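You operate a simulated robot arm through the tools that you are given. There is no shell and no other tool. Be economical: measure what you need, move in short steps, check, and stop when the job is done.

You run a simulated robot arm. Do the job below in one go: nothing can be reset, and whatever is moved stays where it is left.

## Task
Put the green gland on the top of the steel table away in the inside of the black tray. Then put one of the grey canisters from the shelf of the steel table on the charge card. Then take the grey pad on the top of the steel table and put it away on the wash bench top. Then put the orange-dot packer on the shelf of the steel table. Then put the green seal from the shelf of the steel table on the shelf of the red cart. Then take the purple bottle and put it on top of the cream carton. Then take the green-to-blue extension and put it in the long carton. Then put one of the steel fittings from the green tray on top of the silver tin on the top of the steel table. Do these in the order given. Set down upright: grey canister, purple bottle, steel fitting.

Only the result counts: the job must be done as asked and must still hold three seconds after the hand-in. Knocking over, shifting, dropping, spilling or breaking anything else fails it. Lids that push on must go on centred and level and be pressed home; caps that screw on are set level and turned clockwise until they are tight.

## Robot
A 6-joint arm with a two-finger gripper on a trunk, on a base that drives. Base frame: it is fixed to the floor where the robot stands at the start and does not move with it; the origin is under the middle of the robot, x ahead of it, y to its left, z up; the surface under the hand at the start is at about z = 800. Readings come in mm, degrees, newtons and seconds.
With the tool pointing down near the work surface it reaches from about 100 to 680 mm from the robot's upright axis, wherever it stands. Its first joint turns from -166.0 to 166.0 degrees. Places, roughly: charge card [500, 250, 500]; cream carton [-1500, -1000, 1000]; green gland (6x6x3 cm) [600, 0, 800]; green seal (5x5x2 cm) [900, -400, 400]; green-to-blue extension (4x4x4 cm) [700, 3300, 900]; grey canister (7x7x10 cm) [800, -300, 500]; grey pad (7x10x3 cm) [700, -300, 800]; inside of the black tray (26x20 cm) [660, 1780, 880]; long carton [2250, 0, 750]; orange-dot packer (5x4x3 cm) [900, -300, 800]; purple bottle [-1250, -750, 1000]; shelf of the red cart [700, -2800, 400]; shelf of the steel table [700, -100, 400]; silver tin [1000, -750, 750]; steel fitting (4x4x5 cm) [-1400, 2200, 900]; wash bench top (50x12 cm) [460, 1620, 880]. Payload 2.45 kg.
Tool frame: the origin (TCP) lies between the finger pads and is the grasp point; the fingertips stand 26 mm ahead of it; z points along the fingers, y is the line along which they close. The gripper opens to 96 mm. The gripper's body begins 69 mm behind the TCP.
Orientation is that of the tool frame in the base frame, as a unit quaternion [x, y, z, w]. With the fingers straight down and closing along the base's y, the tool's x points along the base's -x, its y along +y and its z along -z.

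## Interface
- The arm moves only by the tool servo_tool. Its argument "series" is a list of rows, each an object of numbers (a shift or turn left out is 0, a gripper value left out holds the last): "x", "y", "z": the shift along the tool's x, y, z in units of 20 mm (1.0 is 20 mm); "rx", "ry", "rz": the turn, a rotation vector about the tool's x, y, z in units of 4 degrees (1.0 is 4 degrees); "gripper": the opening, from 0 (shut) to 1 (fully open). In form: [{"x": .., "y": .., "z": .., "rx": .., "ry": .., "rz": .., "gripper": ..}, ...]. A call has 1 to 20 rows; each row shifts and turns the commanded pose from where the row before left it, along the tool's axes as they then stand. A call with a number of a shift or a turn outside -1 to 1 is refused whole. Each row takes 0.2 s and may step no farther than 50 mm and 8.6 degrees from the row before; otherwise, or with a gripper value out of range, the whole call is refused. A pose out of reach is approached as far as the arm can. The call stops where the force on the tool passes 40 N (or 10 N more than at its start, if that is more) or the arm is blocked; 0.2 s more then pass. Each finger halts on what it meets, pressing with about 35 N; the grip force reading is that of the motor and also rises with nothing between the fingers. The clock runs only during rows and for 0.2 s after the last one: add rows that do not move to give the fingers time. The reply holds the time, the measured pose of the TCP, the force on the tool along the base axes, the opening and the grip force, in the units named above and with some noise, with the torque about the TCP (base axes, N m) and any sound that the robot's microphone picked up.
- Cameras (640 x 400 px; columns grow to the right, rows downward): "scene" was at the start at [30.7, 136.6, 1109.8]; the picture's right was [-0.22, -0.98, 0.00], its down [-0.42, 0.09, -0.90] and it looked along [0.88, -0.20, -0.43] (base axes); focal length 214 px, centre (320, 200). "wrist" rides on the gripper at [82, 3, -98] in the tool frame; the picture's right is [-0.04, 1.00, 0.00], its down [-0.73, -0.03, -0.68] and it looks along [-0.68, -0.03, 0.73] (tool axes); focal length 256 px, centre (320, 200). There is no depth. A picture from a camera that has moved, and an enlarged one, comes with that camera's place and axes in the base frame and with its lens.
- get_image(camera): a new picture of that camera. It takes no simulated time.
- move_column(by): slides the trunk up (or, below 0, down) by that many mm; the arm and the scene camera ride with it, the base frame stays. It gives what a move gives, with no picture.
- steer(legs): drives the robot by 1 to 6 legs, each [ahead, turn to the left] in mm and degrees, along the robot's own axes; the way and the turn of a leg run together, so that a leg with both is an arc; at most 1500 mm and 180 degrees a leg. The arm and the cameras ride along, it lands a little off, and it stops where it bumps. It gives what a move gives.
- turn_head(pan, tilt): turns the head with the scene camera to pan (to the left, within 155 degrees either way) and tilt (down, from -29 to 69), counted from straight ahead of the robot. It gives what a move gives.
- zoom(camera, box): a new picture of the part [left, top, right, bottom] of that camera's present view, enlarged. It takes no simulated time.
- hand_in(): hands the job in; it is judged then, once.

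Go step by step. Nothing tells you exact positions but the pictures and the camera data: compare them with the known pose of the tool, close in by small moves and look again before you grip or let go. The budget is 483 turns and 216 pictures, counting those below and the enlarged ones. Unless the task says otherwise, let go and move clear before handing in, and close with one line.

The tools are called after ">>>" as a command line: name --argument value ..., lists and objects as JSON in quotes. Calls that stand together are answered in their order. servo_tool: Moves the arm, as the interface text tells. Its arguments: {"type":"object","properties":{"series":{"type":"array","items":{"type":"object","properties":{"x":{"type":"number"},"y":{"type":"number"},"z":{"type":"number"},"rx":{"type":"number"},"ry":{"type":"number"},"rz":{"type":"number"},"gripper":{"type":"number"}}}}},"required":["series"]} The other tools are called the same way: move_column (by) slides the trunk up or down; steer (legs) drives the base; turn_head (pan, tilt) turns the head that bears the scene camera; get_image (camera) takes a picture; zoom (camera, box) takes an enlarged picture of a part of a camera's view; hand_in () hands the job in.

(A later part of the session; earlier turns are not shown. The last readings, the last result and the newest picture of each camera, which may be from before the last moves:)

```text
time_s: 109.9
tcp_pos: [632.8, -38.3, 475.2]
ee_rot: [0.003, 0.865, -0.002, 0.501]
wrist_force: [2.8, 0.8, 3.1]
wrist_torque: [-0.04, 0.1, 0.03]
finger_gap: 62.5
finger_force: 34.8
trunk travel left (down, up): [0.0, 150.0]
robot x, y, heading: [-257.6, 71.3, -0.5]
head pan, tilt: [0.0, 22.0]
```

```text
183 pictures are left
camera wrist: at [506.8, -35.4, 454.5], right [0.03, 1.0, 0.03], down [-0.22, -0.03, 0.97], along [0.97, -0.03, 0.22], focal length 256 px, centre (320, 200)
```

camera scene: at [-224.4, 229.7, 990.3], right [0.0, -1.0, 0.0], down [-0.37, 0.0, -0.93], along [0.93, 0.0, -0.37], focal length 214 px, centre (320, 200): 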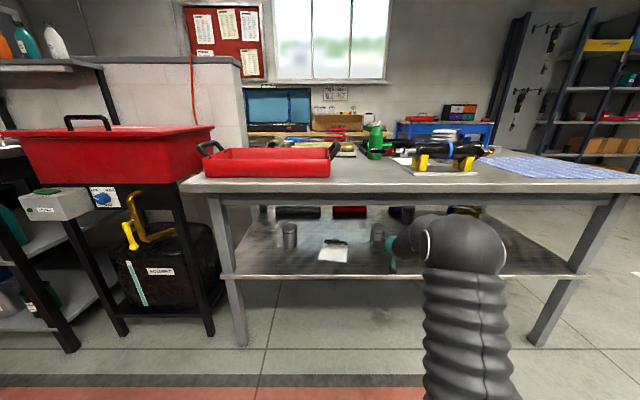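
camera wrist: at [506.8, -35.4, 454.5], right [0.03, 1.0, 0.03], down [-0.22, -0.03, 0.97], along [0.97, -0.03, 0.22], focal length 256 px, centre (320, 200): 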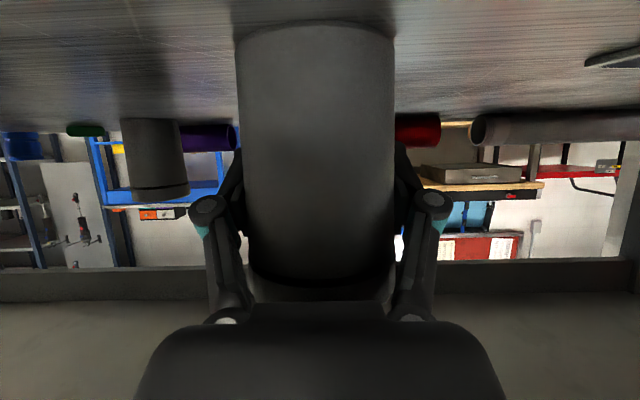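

The canister is gripped. I'll lift it 35 mm, check, then move it left over the card.

>>> servo_tool --series '[{"x": -0.87, "z": -0.5}, {"x": -0.65, "z": -0.38}, {"x": 0.25, "z": -0.43}, {"x": 0.5, "z": -0.87}, {"x": 0.5, "z": -0.87}, {"y": 1}, {"y": 1}, {"y": 1}, {"y": 1}, {"y": 1}, {"y": 1}, {"y": 1}, {}]'

>>> get_image --camera "scene"

>>> get_image --camera "wrist"

```text
time_s: 112.7
tcp_pos: [579.8, 61.2, 506.7]
ee_rot: [0.0, 0.866, 0.002, 0.5]
wrist_force: [1.0, -0.4, -4.2]
wrist_torque: [0.01, -0.04, -0.01]
finger_gap: 62.7
finger_force: 35.3
out of reach, approached as far as the arm can: row 10, 11, 12
trunk travel left (down, up): [0.0, 150.0]
robot x, y, heading: [-260.3, 74.7, -0.2]
head pan, tilt: [0.0, 22.0]
```

```text
182 pictures are left
camera scene: at [-224.2, 229.7, 990.3], right [0.0, -1.0, 0.0], down [-0.37, 0.0, -0.93], along [0.93, 0.0, -0.37], focal length 214 px, centre (320, 200)
```

scene: 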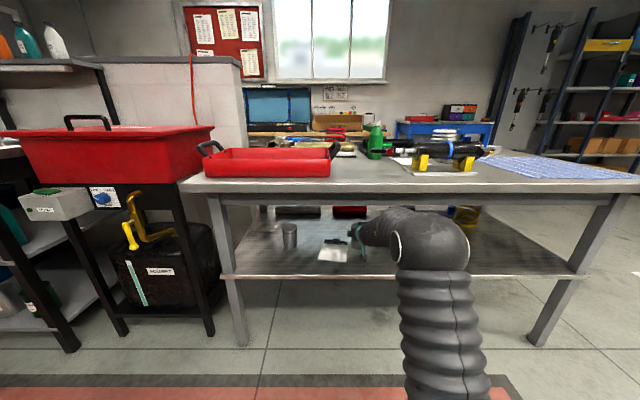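

```text
181 pictures are left
camera wrist: at [454.0, 63.2, 485.8], right [0.02, 1.0, 0.04], down [-0.22, -0.03, 0.98], along [0.98, -0.03, 0.22], focal length 256 px, centre (320, 200)
```

wrist: 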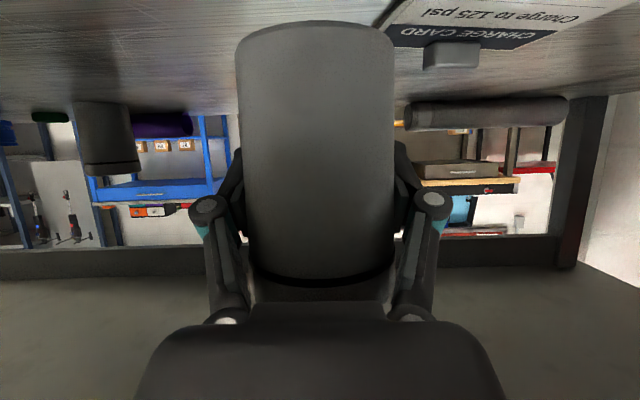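

The arm can't go further left in this posture, so I'll rotate the whole robot left about 6.7°, which sweeps the canister over the card.

>>> steer --legs '[[0, 6.7]]'

>>> get_image --camera "scene"

>>> get_image --camera "wrist"

```text
time_s: 113.6
tcp_pos: [575.4, 158.5, 507.5]
ee_rot: [-0.049, 0.865, 0.03, 0.499]
wrist_force: [0.4, 0.0, -4.2]
wrist_torque: [0.02, -0.03, 0.0]
finger_gap: 62.2
finger_force: 35.1
trunk travel left (down, up): [0.0, 150.0]
robot x, y, heading: [-258.1, 75.2, 6.3]
head pan, tilt: [0.0, 22.0]
```

```text
180 pictures are left
camera scene: at [-242.7, 232.6, 990.3], right [0.11, -0.99, 0.0], down [-0.37, -0.04, -0.93], along [0.92, 0.1, -0.37], focal length 214 px, centre (320, 200)
```

scene: 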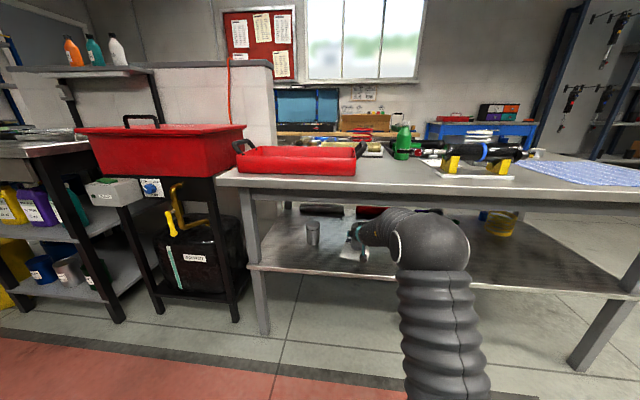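

```text
179 pictures are left
camera wrist: at [450.3, 146.2, 485.8], right [-0.1, 0.99, 0.04], down [-0.21, -0.06, 0.98], along [0.97, 0.09, 0.22], focal length 256 px, centre (320, 200)
```

wrist: 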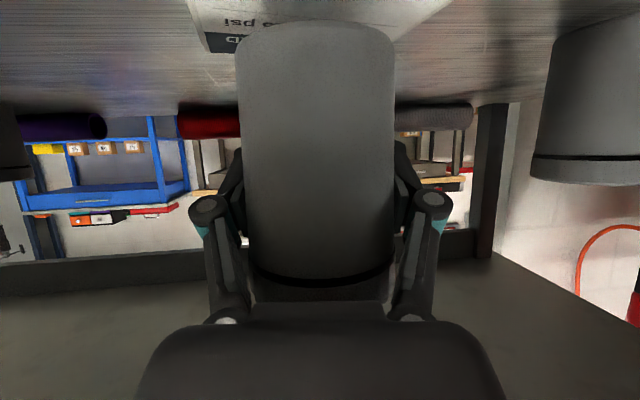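

>>> zoom --camera "scene" --box '[280, 200, 440, 300]'

>>> zoom --camera "wrist" --box '[160, 0, 480, 120]'

```text
4.00 times, centred on (360, 250) of scene
camera zoom: at [-242.7, 232.6, 990.3], right [0.11, -0.99, 0.0], down [-0.37, -0.04, -0.93], along [0.92, 0.1, -0.37], focal length 858 px, centre (160, 0)
```

zoom: 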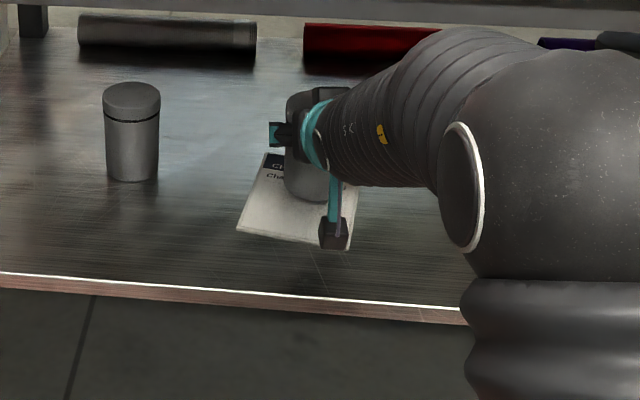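

```text
2.00 times, centred on (320, 60) of wrist
camera zoom: at [450.3, 146.2, 485.8], right [-0.1, 0.99, 0.04], down [-0.21, -0.06, 0.98], along [0.97, 0.09, 0.22], focal length 512 px, centre (320, 480)
```

zoom: 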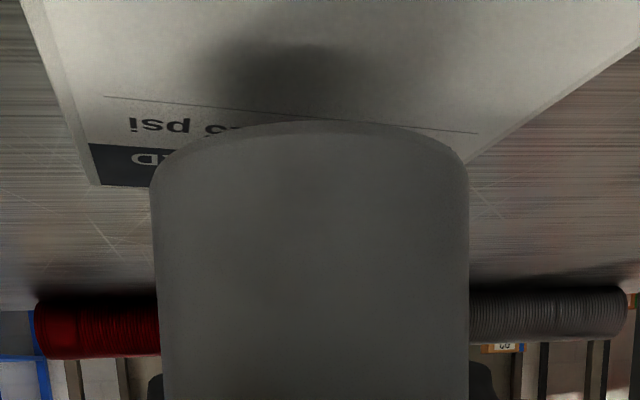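

The canister is centred over the card at about (575, 160). I'll lower until contact.

>>> servo_tool --series '[{"x": 0.65, "z": 0.375}, {"x": 0.4, "z": 0.23}, {"x": 0.2, "z": 0.115}, {"x": 0.1, "z": 0.06}, {}]'

```text
time_s: 114.8
tcp_pos: [576.8, 157.0, 480.5]
ee_rot: [-0.052, 0.865, 0.035, 0.499]
wrist_force: [1.2, 3.7, 11.8]
wrist_torque: [-0.21, -0.03, 0.02]
finger_gap: 62.6
finger_force: 35.6
trunk travel left (down, up): [0.0, 150.0]
robot x, y, heading: [-259.9, 74.6, 6.0]
head pan, tilt: [0.0, 22.0]
```

>>> servo_tool --series '[{"gripper": 0.8}, {"gripper": 1.0}, {}, {}]'

>>> get_image --camera "wrist"

```text
time_s: 115.8
tcp_pos: [576.4, 156.5, 476.6]
ee_rot: [-0.052, 0.866, 0.035, 0.496]
wrist_force: [-0.2, -0.2, 0.1]
wrist_torque: [-0.03, -0.01, 0.01]
finger_gap: 96.0
finger_force: 0.0
trunk travel left (down, up): [0.0, 150.0]
robot x, y, heading: [-261.4, 72.6, 6.4]
head pan, tilt: [0.0, 22.0]
```

```text
176 pictures are left
camera wrist: at [450.8, 143.6, 456.3], right [-0.1, 0.99, 0.04], down [-0.21, -0.07, 0.98], along [0.97, 0.09, 0.21], focal length 256 px, centre (320, 200)
```

wrist: 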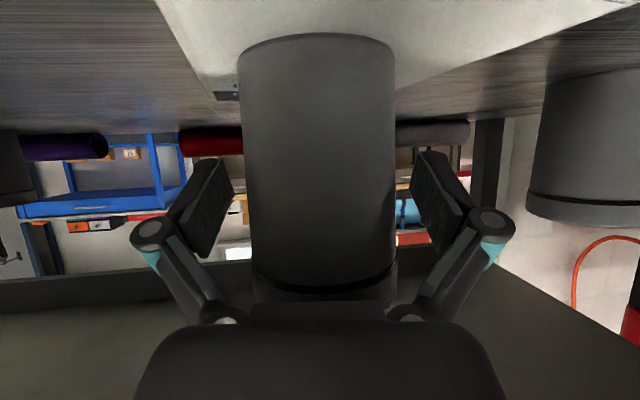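

The canister stands on the card. I'll back straight out and verify.

>>> steer --legs '[[-280, 0]]'

>>> zoom --camera "scene" --box '[200, 130, 520, 330]'

```text
time_s: 117.8
tcp_pos: [299.4, 127.8, 476.4]
ee_rot: [-0.053, 0.866, 0.035, 0.497]
wrist_force: [-0.6, 0.4, 0.5]
wrist_torque: [0.03, 0.01, -0.01]
finger_gap: 96.1
finger_force: 0.1
trunk travel left (down, up): [0.0, 150.0]
robot x, y, heading: [-531.0, 43.5, 6.7]
head pan, tilt: [0.0, 22.0]
```

```text
2.00 times, centred on (360, 230) of scene
camera zoom: at [-519.1, 201.1, 990.3], right [0.12, -0.99, 0.0], down [-0.37, -0.04, -0.93], along [0.92, 0.11, -0.37], focal length 429 px, centre (240, 140)
```

zoom: 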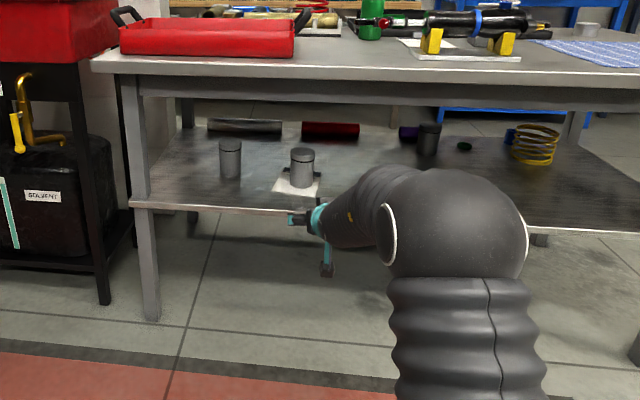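

The canister is upright on the card, and I also spot the green seal near (915, -399). Next is the grey pad: I'll bring the arm up and return the tool to vertical.

>>> servo_tool --series '[{"x": -0.26, "z": -0.96}, {"x": -0.26, "z": -0.96}, {"x": -0.26, "z": -0.96}, {"x": -0.26, "z": -0.96}, {"x": -0.26, "z": -0.96}, {"x": -0.26, "z": -0.96}, {"x": -0.26, "z": -0.96}, {"x": -0.26, "z": -0.96}, {"x": -0.26, "z": -0.96}, {"x": -0.26, "z": -0.96}, {"x": -0.26, "z": -0.96}, {"x": -0.26, "z": -0.96}, {"x": -0.26, "z": -0.96}, {"x": -0.26, "z": -0.96}, {"x": -0.26, "z": -0.96}, {"x": -0.26, "z": -0.96}, {"x": -0.26, "z": -0.96}, {"x": -0.26, "z": -0.96}, {}]'

>>> servo_tool --series '[{"ry": 1}, {"ry": 1}, {"ry": 1}, {"ry": 1}, {"ry": 1}, {"ry": 1}, {"ry": 1}, {"ry": 1}, {"ry": 1}, {"ry": 1}, {"ry": 1}, {"ry": 1}, {"ry": 1}, {"ry": 1}, {"ry": 1}, {}]'

>>> move_column --by 150

```text
time_s: 121.8
tcp_pos: [51.9, 94.7, 732.5]
ee_rot: [-0.053, 0.865, 0.036, 0.497]
wrist_force: [-0.1, 0.6, -0.4]
wrist_torque: [0.03, 0.04, 0.03]
finger_gap: 96.1
finger_force: 0.1
trunk travel left (down, up): [0.0, 150.0]
robot x, y, heading: [-536.5, 41.3, 6.3]
head pan, tilt: [0.0, 22.0]
```

```text
time_s: 125.2
tcp_pos: [50.9, 93.9, 732.1]
ee_rot: [-0.064, 0.998, 0.004, -0.003]
wrist_force: [0.1, -0.4, 0.2]
wrist_torque: [0.01, -0.02, -0.01]
finger_gap: 95.7
finger_force: 0.0
trunk travel left (down, up): [0.0, 150.0]
robot x, y, heading: [-534.2, 40.1, 6.8]
head pan, tilt: [0.0, 22.0]
```

```text
time_s: 126.9
tcp_pos: [51.4, 93.8, 882.2]
ee_rot: [-0.065, 0.998, 0.004, -0.003]
wrist_force: [-0.6, -1.0, -0.6]
wrist_torque: [-0.01, 0.0, 0.02]
finger_gap: 96.1
finger_force: 0.1
trunk travel left (down, up): [-150.0, 0.0]
robot x, y, heading: [-533.5, 42.5, 6.7]
head pan, tilt: [0.0, 22.0]
```

>>> servo_tool --series '[{"x": 1, "z": -0.8}, {"x": 1, "z": -0.8}, {"x": 1, "z": -0.8}, {"x": 1, "z": -0.8}, {"x": 1, "z": -0.8}, {"x": 1, "z": -0.8}, {}]'

>>> steer --legs '[[0, -96.7], [327, 0], [0, 90], [540, 0]]'

>>> get_image --camera "wrist"

```text
time_s: 128.5
tcp_pos: [-66.2, 77.5, 977.7]
ee_rot: [-0.064, 0.998, 0.004, -0.004]
wrist_force: [0.0, 0.2, 1.1]
wrist_torque: [0.02, 0.02, 0.01]
finger_gap: 96.0
finger_force: 0.0
trunk travel left (down, up): [-150.0, 0.0]
robot x, y, heading: [-535.8, 41.6, 6.7]
head pan, tilt: [0.0, 22.0]
```

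```text
time_s: 141.3
tcp_pos: [493.3, -254.8, 978.0]
ee_rot: [-0.031, 1.0, 0.004, -0.003]
wrist_force: [-0.7, -0.7, -0.2]
wrist_torque: [0.02, 0.0, -0.01]
finger_gap: 96.1
finger_force: 0.1
trunk travel left (down, up): [-150.0, 0.0]
robot x, y, heading: [23.0, -259.5, 2.5]
head pan, tilt: [0.0, 22.0]
```

```text
174 pictures are left
camera wrist: at [411.8, -258.3, 1076.8], right [-0.02, 1.0, 0.01], down [0.74, 0.01, 0.67], along [0.67, 0.02, -0.74], focal length 256 px, centre (320, 200)
```

wrist: 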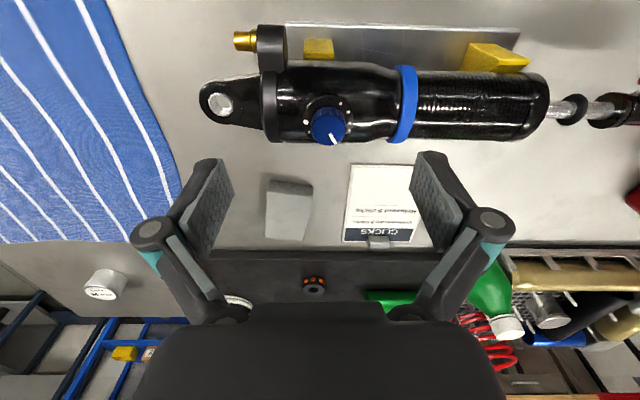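

The pad is at about (655, -295), long side along x. I'll move over it at a height that clears the damper.

>>> servo_tool --series '[{"x": -0.98, "y": -0.31, "z": 0.34}, {"x": -0.98, "y": -0.31, "z": 0.34}, {"x": -0.98, "y": -0.31, "z": 0.34}, {"x": -0.98, "y": -0.31, "z": 0.34}, {"x": -0.98, "y": -0.31, "z": 0.34}, {"x": -0.98, "y": -0.31, "z": 0.34}, {"x": -0.98, "y": -0.31, "z": 0.34}, {"x": -0.98, "y": -0.31, "z": 0.34}, {"rz": 0.9}, {}]'

>>> get_image --camera "wrist"

```text
time_s: 143.5
tcp_pos: [652.9, -295.8, 922.3]
ee_rot: [0.001, 1.0, 0.004, -0.004]
wrist_force: [0.5, -0.4, -0.2]
wrist_torque: [-0.05, 0.02, -0.03]
finger_gap: 95.9
finger_force: 0.1
trunk travel left (down, up): [-150.0, 0.0]
robot x, y, heading: [24.8, -254.5, 2.6]
head pan, tilt: [0.0, 22.0]
```

```text
173 pictures are left
camera wrist: at [571.5, -292.8, 1020.9], right [0.04, 1.0, 0.01], down [0.74, -0.04, 0.67], along [0.67, -0.02, -0.74], focal length 256 px, centre (320, 200)
```

wrist: 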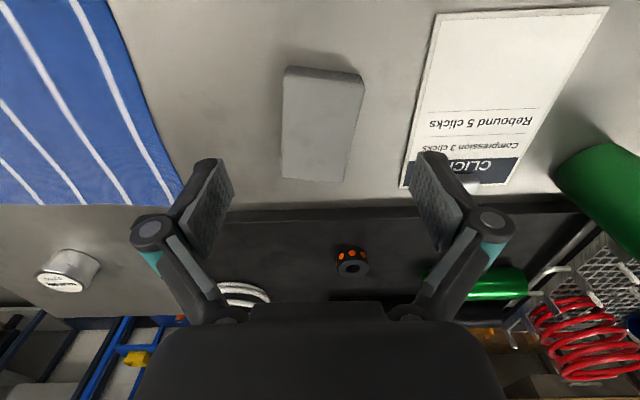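

The pad is centred at about (672, -296), turned some 8° clockwise. I'll match that and descend.

>>> servo_tool --series '[{"x": -0.4, "rz": 1}, {"x": -0.4, "rz": 1}, {"z": 1}, {"z": 1}, {"z": 1}, {"z": 1}, {"z": 0.4}, {}]'

>>> get_image --camera "wrist"

```text
time_s: 145.3
tcp_pos: [667.0, -294.0, 832.6]
ee_rot: [0.07, 0.997, 0.004, -0.004]
wrist_force: [-0.1, 0.1, -0.9]
wrist_torque: [0.01, -0.03, -0.01]
finger_gap: 96.0
finger_force: 0.0
trunk travel left (down, up): [-150.0, 0.0]
robot x, y, heading: [23.3, -256.9, 2.4]
head pan, tilt: [0.0, 22.0]
```

```text
172 pictures are left
camera wrist: at [587.4, -280.9, 932.6], right [0.18, 0.98, 0.01], down [0.73, -0.14, 0.67], along [0.66, -0.12, -0.74], focal length 256 px, centre (320, 200)
```

wrist: 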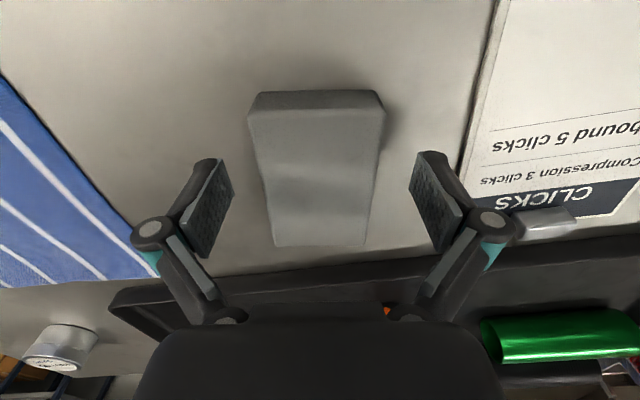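

>>> servo_tool --series '[{"z": 0.1, "gripper": 0.3}, {}, {}, {}]'

>>> servo_tool --series '[{"z": -1}, {"z": -1}, {"z": -1}, {"z": -1}, {"z": -1}, {"x": 1, "z": -0.5}, {"x": 1, "z": -0.5}, {"x": 1}, {"x": 1}, {"x": 1}, {"x": 1}, {"x": 1}, {"x": 1}, {"x": 1}, {"x": 1}, {}]'

>>> get_image --camera "wrist"

```text
time_s: 146.3
tcp_pos: [666.6, -292.9, 832.0]
ee_rot: [0.07, 0.998, 0.005, -0.002]
wrist_force: [0.6, -0.5, 6.5]
wrist_torque: [-0.18, -0.03, -0.02]
finger_gap: 60.6
finger_force: 34.6
trunk travel left (down, up): [-150.0, 0.0]
robot x, y, heading: [20.7, -255.8, 2.7]
head pan, tilt: [0.0, 22.0]
```

```text
time_s: 149.7
tcp_pos: [465.6, -266.2, 948.3]
ee_rot: [0.07, 0.998, 0.004, -0.003]
wrist_force: [-0.4, 0.2, -0.1]
wrist_torque: [-0.01, 0.03, -0.01]
finger_gap: 60.5
finger_force: 35.4
out of reach, approached as far as the arm can: row 5
trunk travel left (down, up): [-150.0, 0.0]
robot x, y, heading: [23.1, -257.0, 2.5]
head pan, tilt: [0.0, 22.0]
```

```text
171 pictures are left
camera wrist: at [385.7, -253.4, 1046.8], right [0.18, 0.98, 0.01], down [0.73, -0.14, 0.67], along [0.66, -0.12, -0.74], focal length 256 px, centre (320, 200)
```

wrist: 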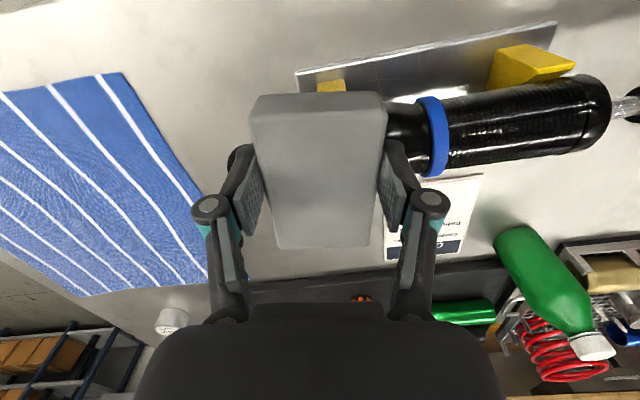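

The pad is held at 60 mm. I'll back off and drive to the wash bench, aiming for y ≈ 1550 in front of the free strip.

>>> servo_tool --series '[{"x": 1, "z": -0.5}, {"x": 1, "z": -0.5}, {"x": 1, "z": -0.5}, {"x": 0.5}, {}]'

>>> steer --legs '[[-60, 0], [0, 87.5], [1000, 0], [815, 0], [0, -90]]'

>>> turn_head --pan -15 --tilt 35

>>> get_image --camera "scene"

>>> get_image --camera "wrist"

```text
time_s: 150.9
tcp_pos: [397.1, -258.3, 977.8]
ee_rot: [0.071, 0.997, 0.003, -0.004]
wrist_force: [0.1, 0.4, -0.8]
wrist_torque: [0.0, 0.03, 0.0]
finger_gap: 60.6
finger_force: 35.0
trunk travel left (down, up): [-150.0, 0.0]
robot x, y, heading: [26.9, -258.0, 3.1]
head pan, tilt: [0.0, 22.0]
```

```text
time_s: 168.3
tcp_pos: [345.5, 1528.3, 977.1]
ee_rot: [0.116, 0.993, 0.004, -0.003]
wrist_force: [-0.7, 0.6, 0.0]
wrist_torque: [-0.01, -0.01, 0.0]
finger_gap: 60.6
finger_force: 35.5
trunk travel left (down, up): [-150.0, 0.0]
robot x, y, heading: [-24.2, 1560.1, -2.6]
head pan, tilt: [0.0, 22.0]
```

```text
time_s: 169.0
tcp_pos: [345.3, 1528.1, 975.9]
ee_rot: [0.116, 0.993, 0.003, -0.004]
wrist_force: [0.7, 0.9, -0.3]
wrist_torque: [0.03, 0.02, -0.01]
finger_gap: 60.6
finger_force: 35.0
trunk travel left (down, up): [-150.0, 0.0]
robot x, y, heading: [-25.1, 1564.5, -2.6]
head pan, tilt: [-15.0, 35.0]
```

```text
170 pictures are left
camera scene: at [6.4, 1694.4, 1119.7], right [-0.3, -0.95, 0.0], down [-0.55, 0.17, -0.82], along [0.78, -0.25, -0.57], focal length 214 px, centre (320, 200)
```

scene: 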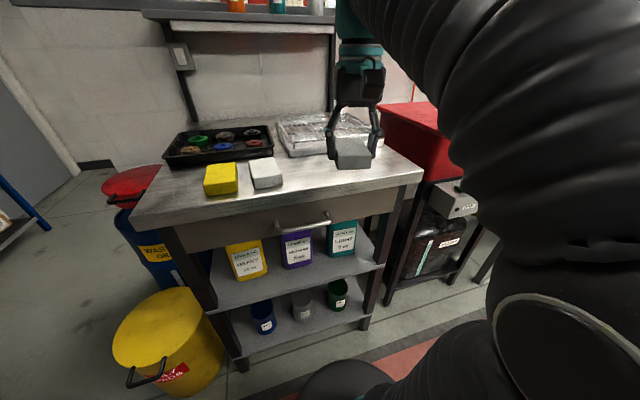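

```text
169 pictures are left
camera wrist: at [267.3, 1548.6, 1076.2], right [0.27, 0.96, 0.01], down [0.71, -0.2, 0.67], along [0.65, -0.18, -0.74], focal length 256 px, centre (320, 200)
```

wrist: 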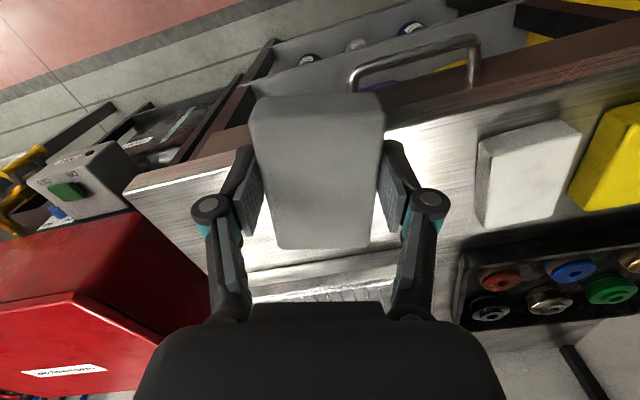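

The strip between y 1330 and 1640 is free. I'll align the pad and bring it over (457, 1520).

>>> servo_tool --series '[{"rz": -1}, {"rz": -1}, {"rz": -1}, {"rz": -0.3}, {"x": -0.95, "y": -0.1}, {"x": -0.95, "y": -0.1}, {"x": -0.95, "y": -0.1}, {"x": -0.95, "y": -0.1}, {"x": -0.95}, {"x": -0.85}, {"z": 1}, {"z": 0.9}, {}]'

>>> get_image --camera "wrist"

>>> get_image --camera "scene"

```text
time_s: 171.8
tcp_pos: [457.1, 1519.6, 939.6]
ee_rot: [0.0, 1.0, 0.005, -0.002]
wrist_force: [0.7, 0.3, -0.2]
wrist_torque: [0.01, 0.0, -0.02]
finger_gap: 60.9
finger_force: 35.4
trunk travel left (down, up): [-150.0, 0.0]
robot x, y, heading: [-24.8, 1559.4, -2.4]
head pan, tilt: [-15.0, 35.0]
```

```text
168 pictures are left
camera wrist: at [376.2, 1521.2, 1038.6], right [0.04, 1.0, 0.01], down [0.74, -0.04, 0.67], along [0.67, -0.02, -0.74], focal length 256 px, centre (320, 200)
```

wrist: 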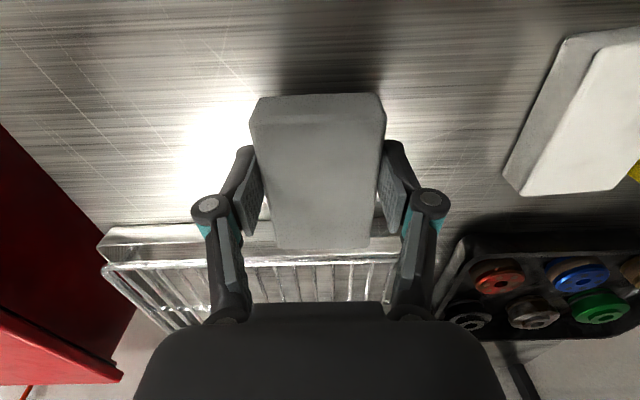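

```text
167 pictures are left
camera scene: at [6.4, 1694.4, 1119.7], right [-0.3, -0.95, 0.0], down [-0.55, 0.17, -0.82], along [0.78, -0.25, -0.57], focal length 214 px, centre (320, 200)
```

scene: 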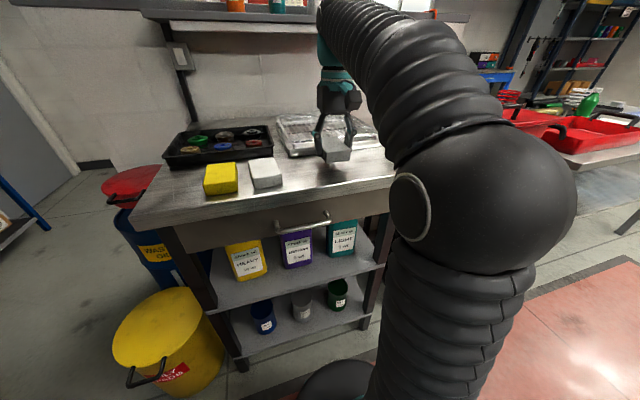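

>>> servo_tool --series '[{"z": 0.7}, {"z": 0.3}, {"z": 0.2}, {"z": 0.15}, {"z": 0.1}, {}]'

```text
time_s: 173.2
tcp_pos: [456.0, 1520.1, 911.9]
ee_rot: [0.001, 1.0, 0.004, 0.0]
wrist_force: [4.4, -1.9, 24.2]
wrist_torque: [-0.54, 0.15, 0.04]
finger_gap: 60.4
finger_force: 35.0
trunk travel left (down, up): [-150.0, 0.0]
robot x, y, heading: [-24.6, 1562.4, -2.5]
head pan, tilt: [-15.0, 35.0]
```

>>> servo_tool --series '[{"z": -0.05}, {"gripper": 0.85}, {}, {}, {"z": -0.5}, {"z": -1}, {"z": -1}, {"z": -1}, {"x": 0.7}, {"x": 1}, {"x": 1}, {"x": 1}, {"x": 1}, {}]'

>>> get_image --camera "wrist"

```text
time_s: 176.2
tcp_pos: [363.2, 1520.0, 980.8]
ee_rot: [0.0, 1.0, 0.004, -0.002]
wrist_force: [0.2, -0.6, -0.5]
wrist_torque: [0.03, 0.0, 0.01]
finger_gap: 81.6
finger_force: 0.0
trunk travel left (down, up): [-150.0, 0.0]
robot x, y, heading: [-29.1, 1562.4, -2.3]
head pan, tilt: [-15.0, 35.0]
```

```text
166 pictures are left
camera wrist: at [282.2, 1522.5, 1080.3], right [0.04, 1.0, 0.01], down [0.74, -0.04, 0.67], along [0.67, -0.02, -0.74], focal length 256 px, centre (320, 200)
```

wrist: 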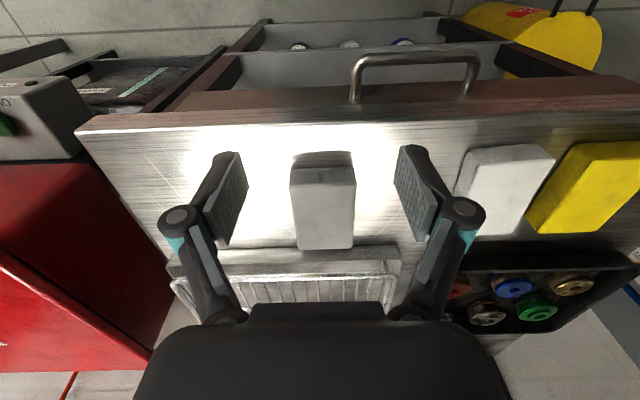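

The pad sits on the wash bench. Next the packer at about (867, -260), best reached from behind the table. I'll drive down the aisle and look at the right end for a way round.

>>> steer --legs '[[0, -87.5], [1400, 0], [950, 0]]'

>>> turn_head --pan 45 --tilt 20

>>> get_image --camera "scene"

>>> turn_head --pan -30 --tilt 20

>>> get_image --camera "scene"

```text
time_s: 191.5
tcp_pos: [-161.5, -1155.8, 981.8]
ee_rot: [0.71, 0.704, 0.005, 0.001]
wrist_force: [-0.2, -0.2, -0.2]
wrist_torque: [0.01, -0.03, -0.01]
finger_gap: 81.7
finger_force: 0.0
trunk travel left (down, up): [-150.0, 0.0]
robot x, y, heading: [-116.2, -770.4, -92.8]
head pan, tilt: [-15.0, 35.0]
```

```text
time_s: 192.8
tcp_pos: [-160.9, -1155.3, 981.5]
ee_rot: [0.709, 0.705, 0.005, 0.001]
wrist_force: [-0.2, -0.2, 1.0]
wrist_torque: [-0.02, 0.03, -0.01]
finger_gap: 81.4
finger_force: 0.0
trunk travel left (down, up): [-150.0, 0.0]
robot x, y, heading: [-117.3, -765.9, -92.8]
head pan, tilt: [45.0, 20.0]
```

```text
165 pictures are left
camera scene: at [105.4, -785.0, 1143.5], right [-0.74, -0.67, 0.0], down [-0.23, 0.25, -0.94], along [0.63, -0.7, -0.34], focal length 214 px, centre (320, 200)
```

scene: 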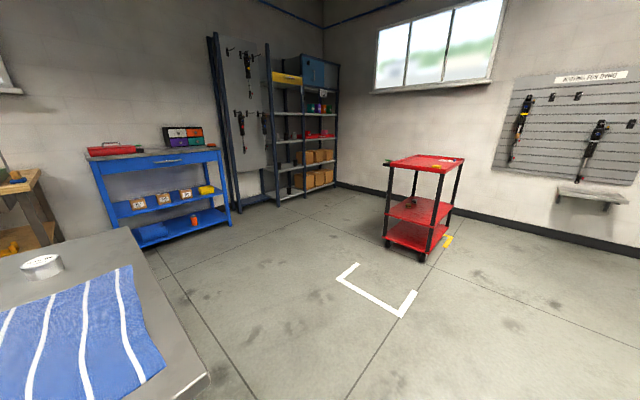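

```text
time_s: 194.2
tcp_pos: [-162.0, -1155.9, 981.1]
ee_rot: [0.71, 0.705, 0.005, 0.002]
wrist_force: [0.6, -0.4, 0.0]
wrist_torque: [-0.01, -0.01, 0.01]
finger_gap: 81.8
finger_force: 0.0
trunk travel left (down, up): [-150.0, 0.0]
robot x, y, heading: [-118.6, -767.9, -92.7]
head pan, tilt: [-30.0, 20.0]
```

```text
164 pictures are left
camera scene: at [-7.5, -794.2, 1143.5], right [-0.84, 0.54, 0.0], down [0.19, 0.29, -0.94], along [-0.51, -0.79, -0.34], focal length 214 px, centre (320, 200)
```

scene: 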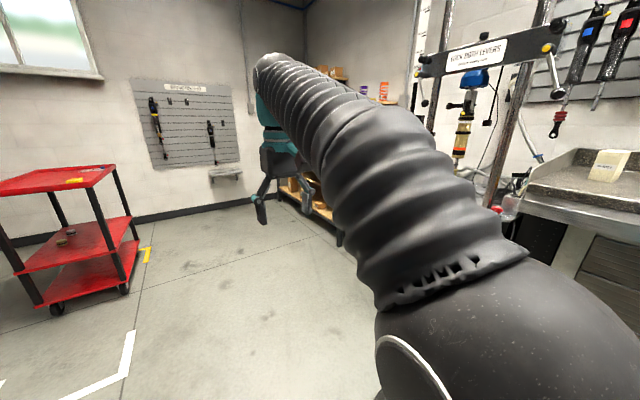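

There's open floor round the right end of the table. I'll drive around to the back side and face it.

>>> steer --legs '[[520, 2.8], [0, 90], [900, 0], [730, 0]]'

>>> turn_head --pan 75 --tilt 25

>>> get_image --camera "scene"

```text
time_s: 209.2
tcp_pos: [1900.3, -1226.3, 980.1]
ee_rot: [-0.047, 0.999, 0.004, -0.004]
wrist_force: [-0.2, -0.4, -0.2]
wrist_torque: [0.02, -0.02, 0.0]
finger_gap: 81.7
finger_force: 0.0
trunk travel left (down, up): [-150.0, 0.0]
robot x, y, heading: [1507.3, -1221.2, 3.0]
head pan, tilt: [-30.0, 20.0]
```

```text
time_s: 211.0
tcp_pos: [1900.1, -1226.0, 981.0]
ee_rot: [-0.047, 0.999, 0.003, -0.003]
wrist_force: [0.2, -0.3, -0.3]
wrist_torque: [0.01, -0.02, -0.03]
finger_gap: 81.8
finger_force: 0.1
trunk travel left (down, up): [-150.0, 0.0]
robot x, y, heading: [1511.6, -1224.4, 3.3]
head pan, tilt: [75.0, 25.0]
```

```text
163 pictures are left
camera scene: at [1462.2, -978.4, 1135.4], right [0.98, -0.21, 0.0], down [-0.09, -0.41, -0.91], along [0.19, 0.89, -0.42], focal length 214 px, centre (320, 200)
```

scene: 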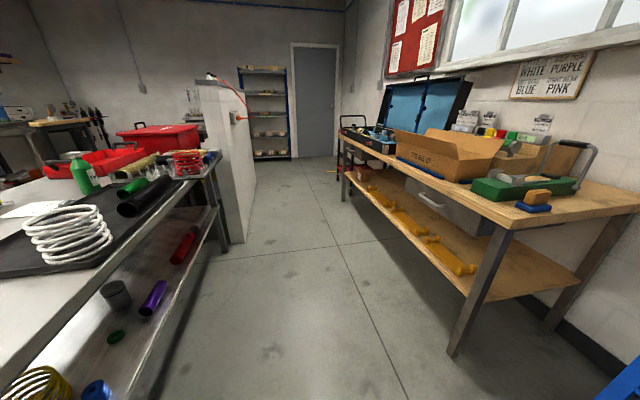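

I can see the seal, the third canister and the roll on the shelf from here. I'll drive in behind the table and turn to face it.

>>> steer --legs '[[0, 87], [900, 0], [0, 90]]'

>>> turn_head --pan 0 --tilt 35

>>> get_image --camera "scene"

>>> get_image --camera "wrist"

```text
time_s: 223.2
tcp_pos: [1134.7, -286.0, 981.6]
ee_rot: [1.0, 0.007, 0.003, 0.004]
wrist_force: [0.5, 1.4, 0.8]
wrist_torque: [0.02, 0.01, 0.0]
finger_gap: 81.6
finger_force: 0.1
trunk travel left (down, up): [-150.0, 0.0]
robot x, y, heading: [1525.2, -316.2, 178.4]
head pan, tilt: [75.0, 25.0]
```

```text
time_s: 224.7
tcp_pos: [1135.9, -284.6, 981.1]
ee_rot: [1.0, 0.008, 0.004, 0.004]
wrist_force: [0.0, 0.0, 0.2]
wrist_torque: [-0.03, 0.0, -0.01]
finger_gap: 81.6
finger_force: 0.1
trunk travel left (down, up): [-150.0, 0.0]
robot x, y, heading: [1523.7, -321.0, 178.6]
head pan, tilt: [0.0, 35.0]
```

```text
162 pictures are left
camera scene: at [1493.2, -478.1, 1119.7], right [0.03, 1.0, 0.0], down [0.57, -0.01, -0.82], along [-0.82, 0.02, -0.57], focal length 214 px, centre (320, 200)
```

scene: 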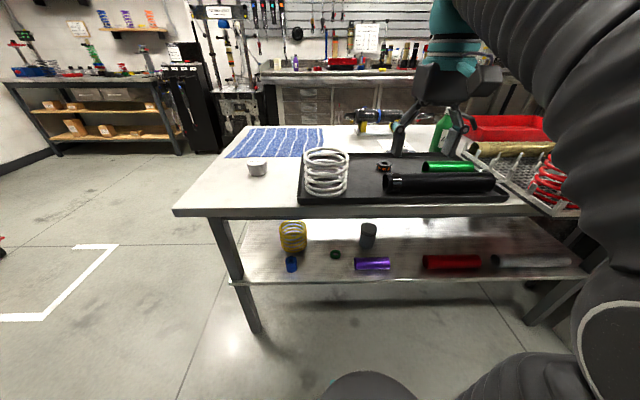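

```text
161 pictures are left
camera wrist: at [1216.3, -287.6, 1080.4], right [-0.02, -1.0, 0.01], down [-0.74, 0.02, 0.67], along [-0.67, 0.01, -0.74], focal length 256 px, centre (320, 200)
```

wrist: 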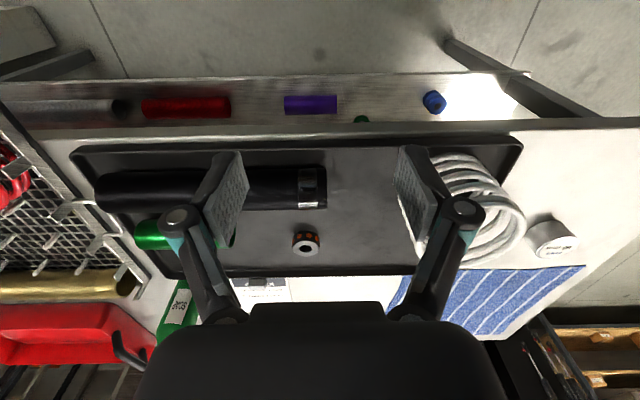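

From behind, the packer is at about (887, -260) on the black mat, with table back edge x ≈ 1080. I'll move 60 mm closer and reach over it.

>>> steer --legs '[[65, 1.5]]'

>>> servo_tool --series '[{"x": -1, "y": -0.15, "z": 0.25, "gripper": 1}, {"x": -1, "y": -0.15, "z": 0.25}, {"x": -1, "y": -0.15, "z": 0.25}, {"x": -1, "y": -0.15, "z": 0.25}, {"x": -1, "y": -0.15, "z": 0.25}, {"x": -1, "y": -0.15, "z": 0.25}, {"x": -1, "y": -0.15, "z": 0.25}, {"x": -1, "y": -0.15, "z": 0.25}, {}]'

>>> get_image --camera "wrist"

```text
time_s: 225.6
tcp_pos: [1069.0, -295.5, 981.5]
ee_rot: [1.0, 0.021, 0.003, 0.004]
wrist_force: [0.5, -0.2, -0.2]
wrist_torque: [0.01, 0.02, -0.04]
finger_gap: 81.8
finger_force: 0.0
trunk travel left (down, up): [-150.0, 0.0]
robot x, y, heading: [1459.2, -321.5, -179.8]
head pan, tilt: [0.0, 35.0]
```

```text
time_s: 227.6
tcp_pos: [909.6, -279.4, 940.5]
ee_rot: [1.0, 0.021, 0.002, 0.004]
wrist_force: [0.3, 0.0, 0.0]
wrist_torque: [0.01, 0.03, 0.02]
finger_gap: 95.9
finger_force: 0.0
trunk travel left (down, up): [-150.0, 0.0]
robot x, y, heading: [1459.0, -322.3, -180.0]
head pan, tilt: [0.0, 35.0]
```

```text
160 pictures are left
camera wrist: at [990.9, -278.4, 1039.0], right [0.0, -1.0, 0.01], down [-0.74, 0.0, 0.67], along [-0.67, -0.01, -0.74], focal length 256 px, centre (320, 200)
```

wrist: 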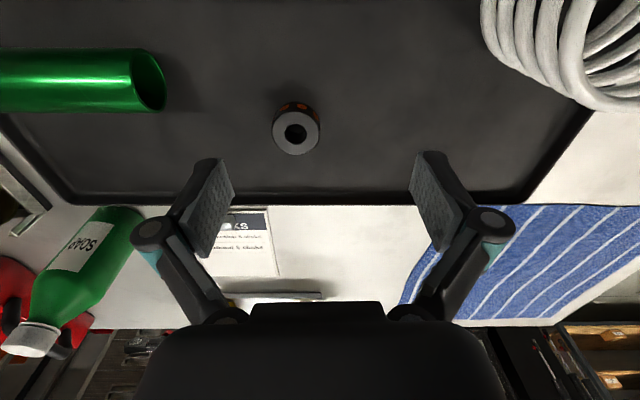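

>>> servo_tool --series '[{"x": -0.55, "y": -0.5}, {"x": -0.55, "y": -0.5}, {"z": 1}, {"z": 1}, {"z": 1}, {"z": 1}, {}]'

>>> get_image --camera "wrist"

```text
time_s: 229.2
tcp_pos: [887.8, -260.8, 859.2]
ee_rot: [1.0, 0.021, 0.003, 0.004]
wrist_force: [0.4, -0.3, 0.1]
wrist_torque: [-0.03, 0.0, 0.01]
finger_gap: 96.1
finger_force: 0.1
trunk travel left (down, up): [-150.0, 0.0]
robot x, y, heading: [1458.0, -318.3, -180.0]
head pan, tilt: [0.0, 35.0]
```

```text
159 pictures are left
camera wrist: at [968.1, -260.6, 958.1], right [0.0, -1.0, 0.01], down [-0.74, 0.0, 0.68], along [-0.68, -0.01, -0.74], focal length 256 px, centre (320, 200)
```

wrist: 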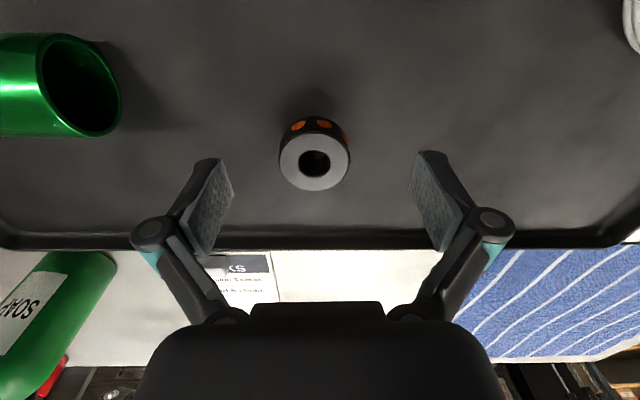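

>>> servo_tool --series '[{"z": 0.6, "x": -0.15}, {"z": 0.6}, {"z": 0.15}, {}]'

>>> servo_tool --series '[{"gripper": 0.1}, {}, {}, {}]'

>>> get_image --camera "wrist"

```text
time_s: 230.2
tcp_pos: [882.1, -261.3, 833.4]
ee_rot: [1.0, 0.022, 0.002, 0.004]
wrist_force: [0.3, -1.2, 0.0]
wrist_torque: [0.01, 0.02, -0.01]
finger_gap: 95.9
finger_force: 0.0
trunk travel left (down, up): [-150.0, 0.0]
robot x, y, heading: [1455.9, -321.9, -179.7]
head pan, tilt: [0.0, 35.0]
```

```text
time_s: 231.2
tcp_pos: [883.3, -260.5, 833.3]
ee_rot: [1.0, 0.021, 0.002, 0.005]
wrist_force: [-1.0, 2.3, 6.9]
wrist_torque: [0.08, 0.01, 0.02]
finger_gap: 42.2
finger_force: 34.8
trunk travel left (down, up): [-150.0, 0.0]
robot x, y, heading: [1460.3, -318.5, -180.0]
head pan, tilt: [0.0, 35.0]
```

```text
158 pictures are left
camera wrist: at [964.0, -260.8, 932.4], right [0.0, -1.0, 0.01], down [-0.74, 0.0, 0.68], along [-0.68, -0.01, -0.74], focal length 256 px, centre (320, 200)
```

wrist: 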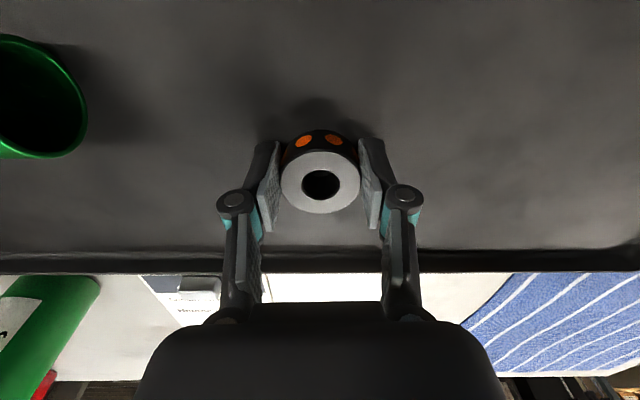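

The packer is gripped (42 mm). To set it level on the shelf I'll need a tilted grip, so I'll first re-set it on the bare table area near the back right edge, around (1035, -650).

>>> servo_tool --series '[{"z": -1}, {"z": -1}, {"z": -1}, {"z": -1}, {"z": -1}, {"z": -1}, {"x": 1, "z": -0.5}, {"x": 1, "z": -0.5}, {"x": 1}, {"x": 1}, {"x": 1}, {"x": 1}, {"x": 1}, {"x": 1}, {"x": 1}, {}]'

>>> steer --legs '[[-70, 0], [0, 90], [345, 0], [0, -90]]'

>>> get_image --camera "wrist"

>>> get_image --camera "scene"

```text
time_s: 234.6
tcp_pos: [1062.5, -252.5, 974.6]
ee_rot: [1.0, 0.021, 0.002, 0.004]
wrist_force: [-0.5, 0.1, -0.6]
wrist_torque: [0.04, 0.0, -0.01]
finger_gap: 42.0
finger_force: 35.1
trunk travel left (down, up): [-150.0, 0.0]
robot x, y, heading: [1458.5, -318.6, -180.0]
head pan, tilt: [0.0, 35.0]
```

```text
time_s: 245.0
tcp_pos: [1119.4, -582.2, 974.7]
ee_rot: [1.0, 0.006, 0.002, 0.005]
wrist_force: [-0.9, 0.1, -0.1]
wrist_torque: [-0.02, 0.01, 0.04]
finger_gap: 41.5
finger_force: 34.8
trunk travel left (down, up): [-150.0, 0.0]
robot x, y, heading: [1514.3, -662.5, 178.2]
head pan, tilt: [0.0, 35.0]
```

```text
157 pictures are left
camera wrist: at [1201.2, -583.9, 1073.5], right [-0.03, -1.0, 0.01], down [-0.74, 0.03, 0.67], along [-0.67, 0.01, -0.74], focal length 256 px, centre (320, 200)
```

wrist: 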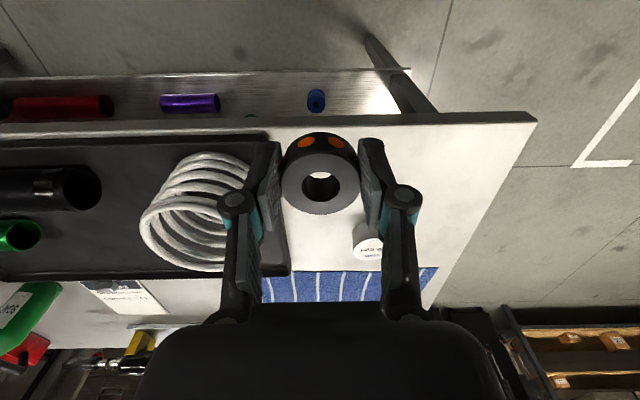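

```text
156 pictures are left
camera scene: at [1483.4, -818.6, 1119.7], right [0.03, 1.0, 0.0], down [0.57, -0.02, -0.82], along [-0.82, 0.02, -0.57], focal length 214 px, centre (320, 200)
```

scene: 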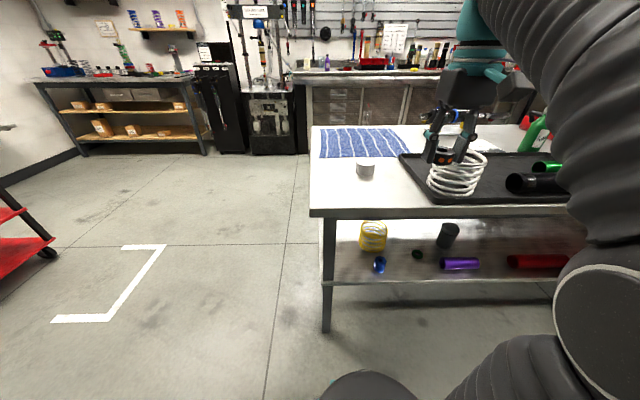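

>>> servo_tool --series '[{"x": -0.87, "y": 0.44}, {"x": -0.87, "y": 0.44}, {"x": -0.87, "y": 0.44}, {"x": -0.87, "y": 0.44}, {"x": -0.87, "y": 0.44}, {"x": -0.87, "y": 0.44}, {"z": 1}, {"z": 1}, {"z": 1}, {"z": 1}, {"z": 1}, {"z": 1}, {"z": 0.6}, {}]'

>>> servo_tool --series '[{"z": 0.15}, {"z": 0.15}, {"z": 0.15}, {"z": 0.15}, {"z": 0.15}, {}]'

```text
time_s: 248.0
tcp_pos: [1017.3, -638.7, 842.1]
ee_rot: [1.0, 0.007, 0.003, 0.004]
wrist_force: [0.1, -0.4, -0.9]
wrist_torque: [-0.01, -0.01, 0.01]
finger_gap: 37.4
finger_force: 35.3
trunk travel left (down, up): [-150.0, 0.0]
robot x, y, heading: [1515.6, -657.9, 178.3]
head pan, tilt: [0.0, 35.0]
```

```text
time_s: 249.4
tcp_pos: [1018.5, -638.0, 827.6]
ee_rot: [1.0, 0.006, 0.003, 0.005]
wrist_force: [-0.9, 0.2, 3.9]
wrist_torque: [0.06, 0.02, 0.0]
finger_gap: 37.0
finger_force: 34.9
trunk travel left (down, up): [-150.0, 0.0]
robot x, y, heading: [1514.1, -661.3, 178.5]
head pan, tilt: [0.0, 35.0]
```

The finger gap shrank to 37 mm, so the packer may be slipping. I'll look before letting go.

>>> zoom --camera "wrist" --box '[200, 80, 440, 230]'

>>> zoom --camera "scene" --box '[340, 90, 540, 215]'

```text
2.67 times, centred on (320, 155) of wrist
camera zoom: at [1098.8, -639.9, 926.8], right [-0.03, -1.0, 0.01], down [-0.74, 0.03, 0.68], along [-0.68, 0.01, -0.74], focal length 683 px, centre (320, 320)
```

zoom: 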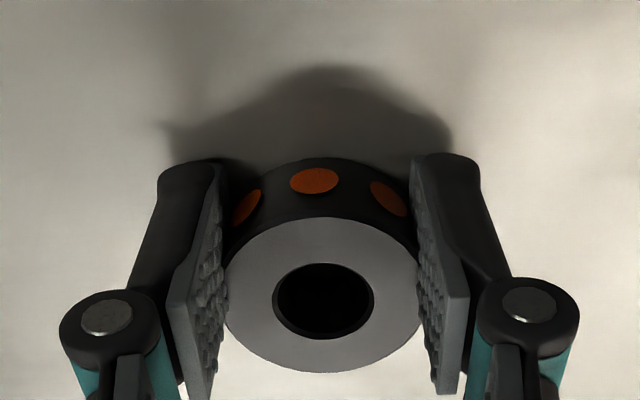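

```text
3.20 times, centred on (440, 152) of scene
camera zoom: at [1483.5, -818.6, 1119.7], right [0.03, 1.0, 0.0], down [0.57, -0.02, -0.82], along [-0.82, 0.02, -0.57], focal length 686 px, centre (-64, 352)
```

zoom: 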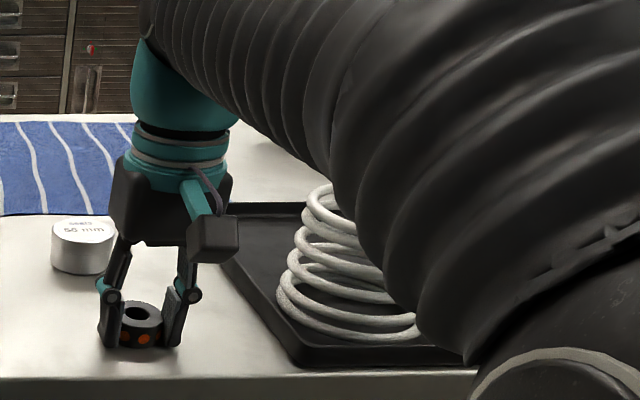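

It's resting flat on the table. I'll let go, rise, and tilt the tool 44° forward.

>>> servo_tool --series '[{"gripper": 0.8}, {}, {}, {"z": -1}, {"z": -1}, {"z": -1}, {"ry": -1}, {"ry": -1}, {"ry": -1}, {"ry": -1}, {"ry": -1}, {"ry": -1}, {"ry": -1}, {"ry": -1}, {"ry": -1}, {"ry": -1}, {"ry": -1}, {}]'

>>> get_image --camera "wrist"

```text
time_s: 253.2
tcp_pos: [1016.3, -636.9, 888.2]
ee_rot: [0.928, 0.004, -0.372, 0.007]
wrist_force: [-0.9, -0.2, 0.5]
wrist_torque: [0.0, -0.02, -0.02]
finger_gap: 76.7
finger_force: 0.0
trunk travel left (down, up): [-150.0, 0.0]
robot x, y, heading: [1514.8, -664.7, 178.6]
head pan, tilt: [0.0, 35.0]
```

```text
153 pictures are left
camera wrist: at [1143.8, -638.8, 902.4], right [-0.02, -1.0, 0.04], down [-0.06, 0.04, 1.0], along [-1.0, 0.01, -0.06], focal length 256 px, centre (320, 200)
```

wrist: 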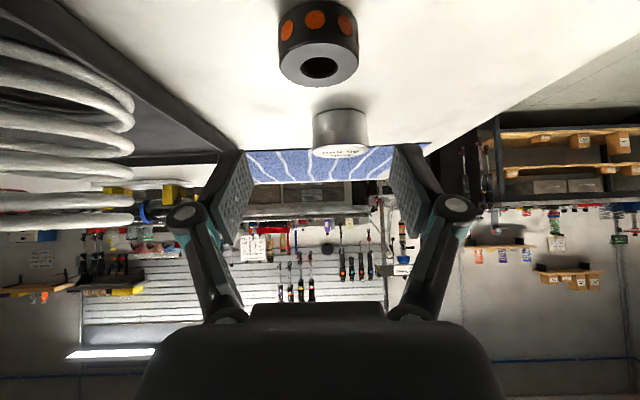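

>>> servo_tool --series '[{"x": 0.56, "z": 0.47}, {"x": 0.56, "z": 0.47}, {"x": 0.56, "z": 0.47}, {"x": 0.5, "z": 0.42}, {}]'

>>> get_image --camera "wrist"

```text
time_s: 254.4
tcp_pos: [1023.2, -637.9, 830.0]
ee_rot: [0.928, 0.004, -0.373, 0.006]
wrist_force: [0.5, 0.3, 0.5]
wrist_torque: [-0.02, -0.02, -0.02]
finger_gap: 76.8
finger_force: 0.0
trunk travel left (down, up): [-150.0, 0.0]
robot x, y, heading: [1512.9, -658.7, 178.3]
head pan, tilt: [0.0, 35.0]
```

```text
152 pictures are left
camera wrist: at [1149.5, -640.2, 844.9], right [-0.02, -1.0, 0.04], down [-0.06, 0.04, 1.0], along [-1.0, 0.01, -0.06], focal length 256 px, centre (320, 200)
```

wrist: 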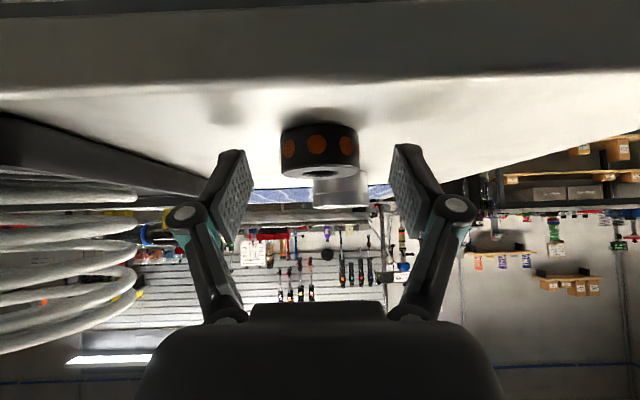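

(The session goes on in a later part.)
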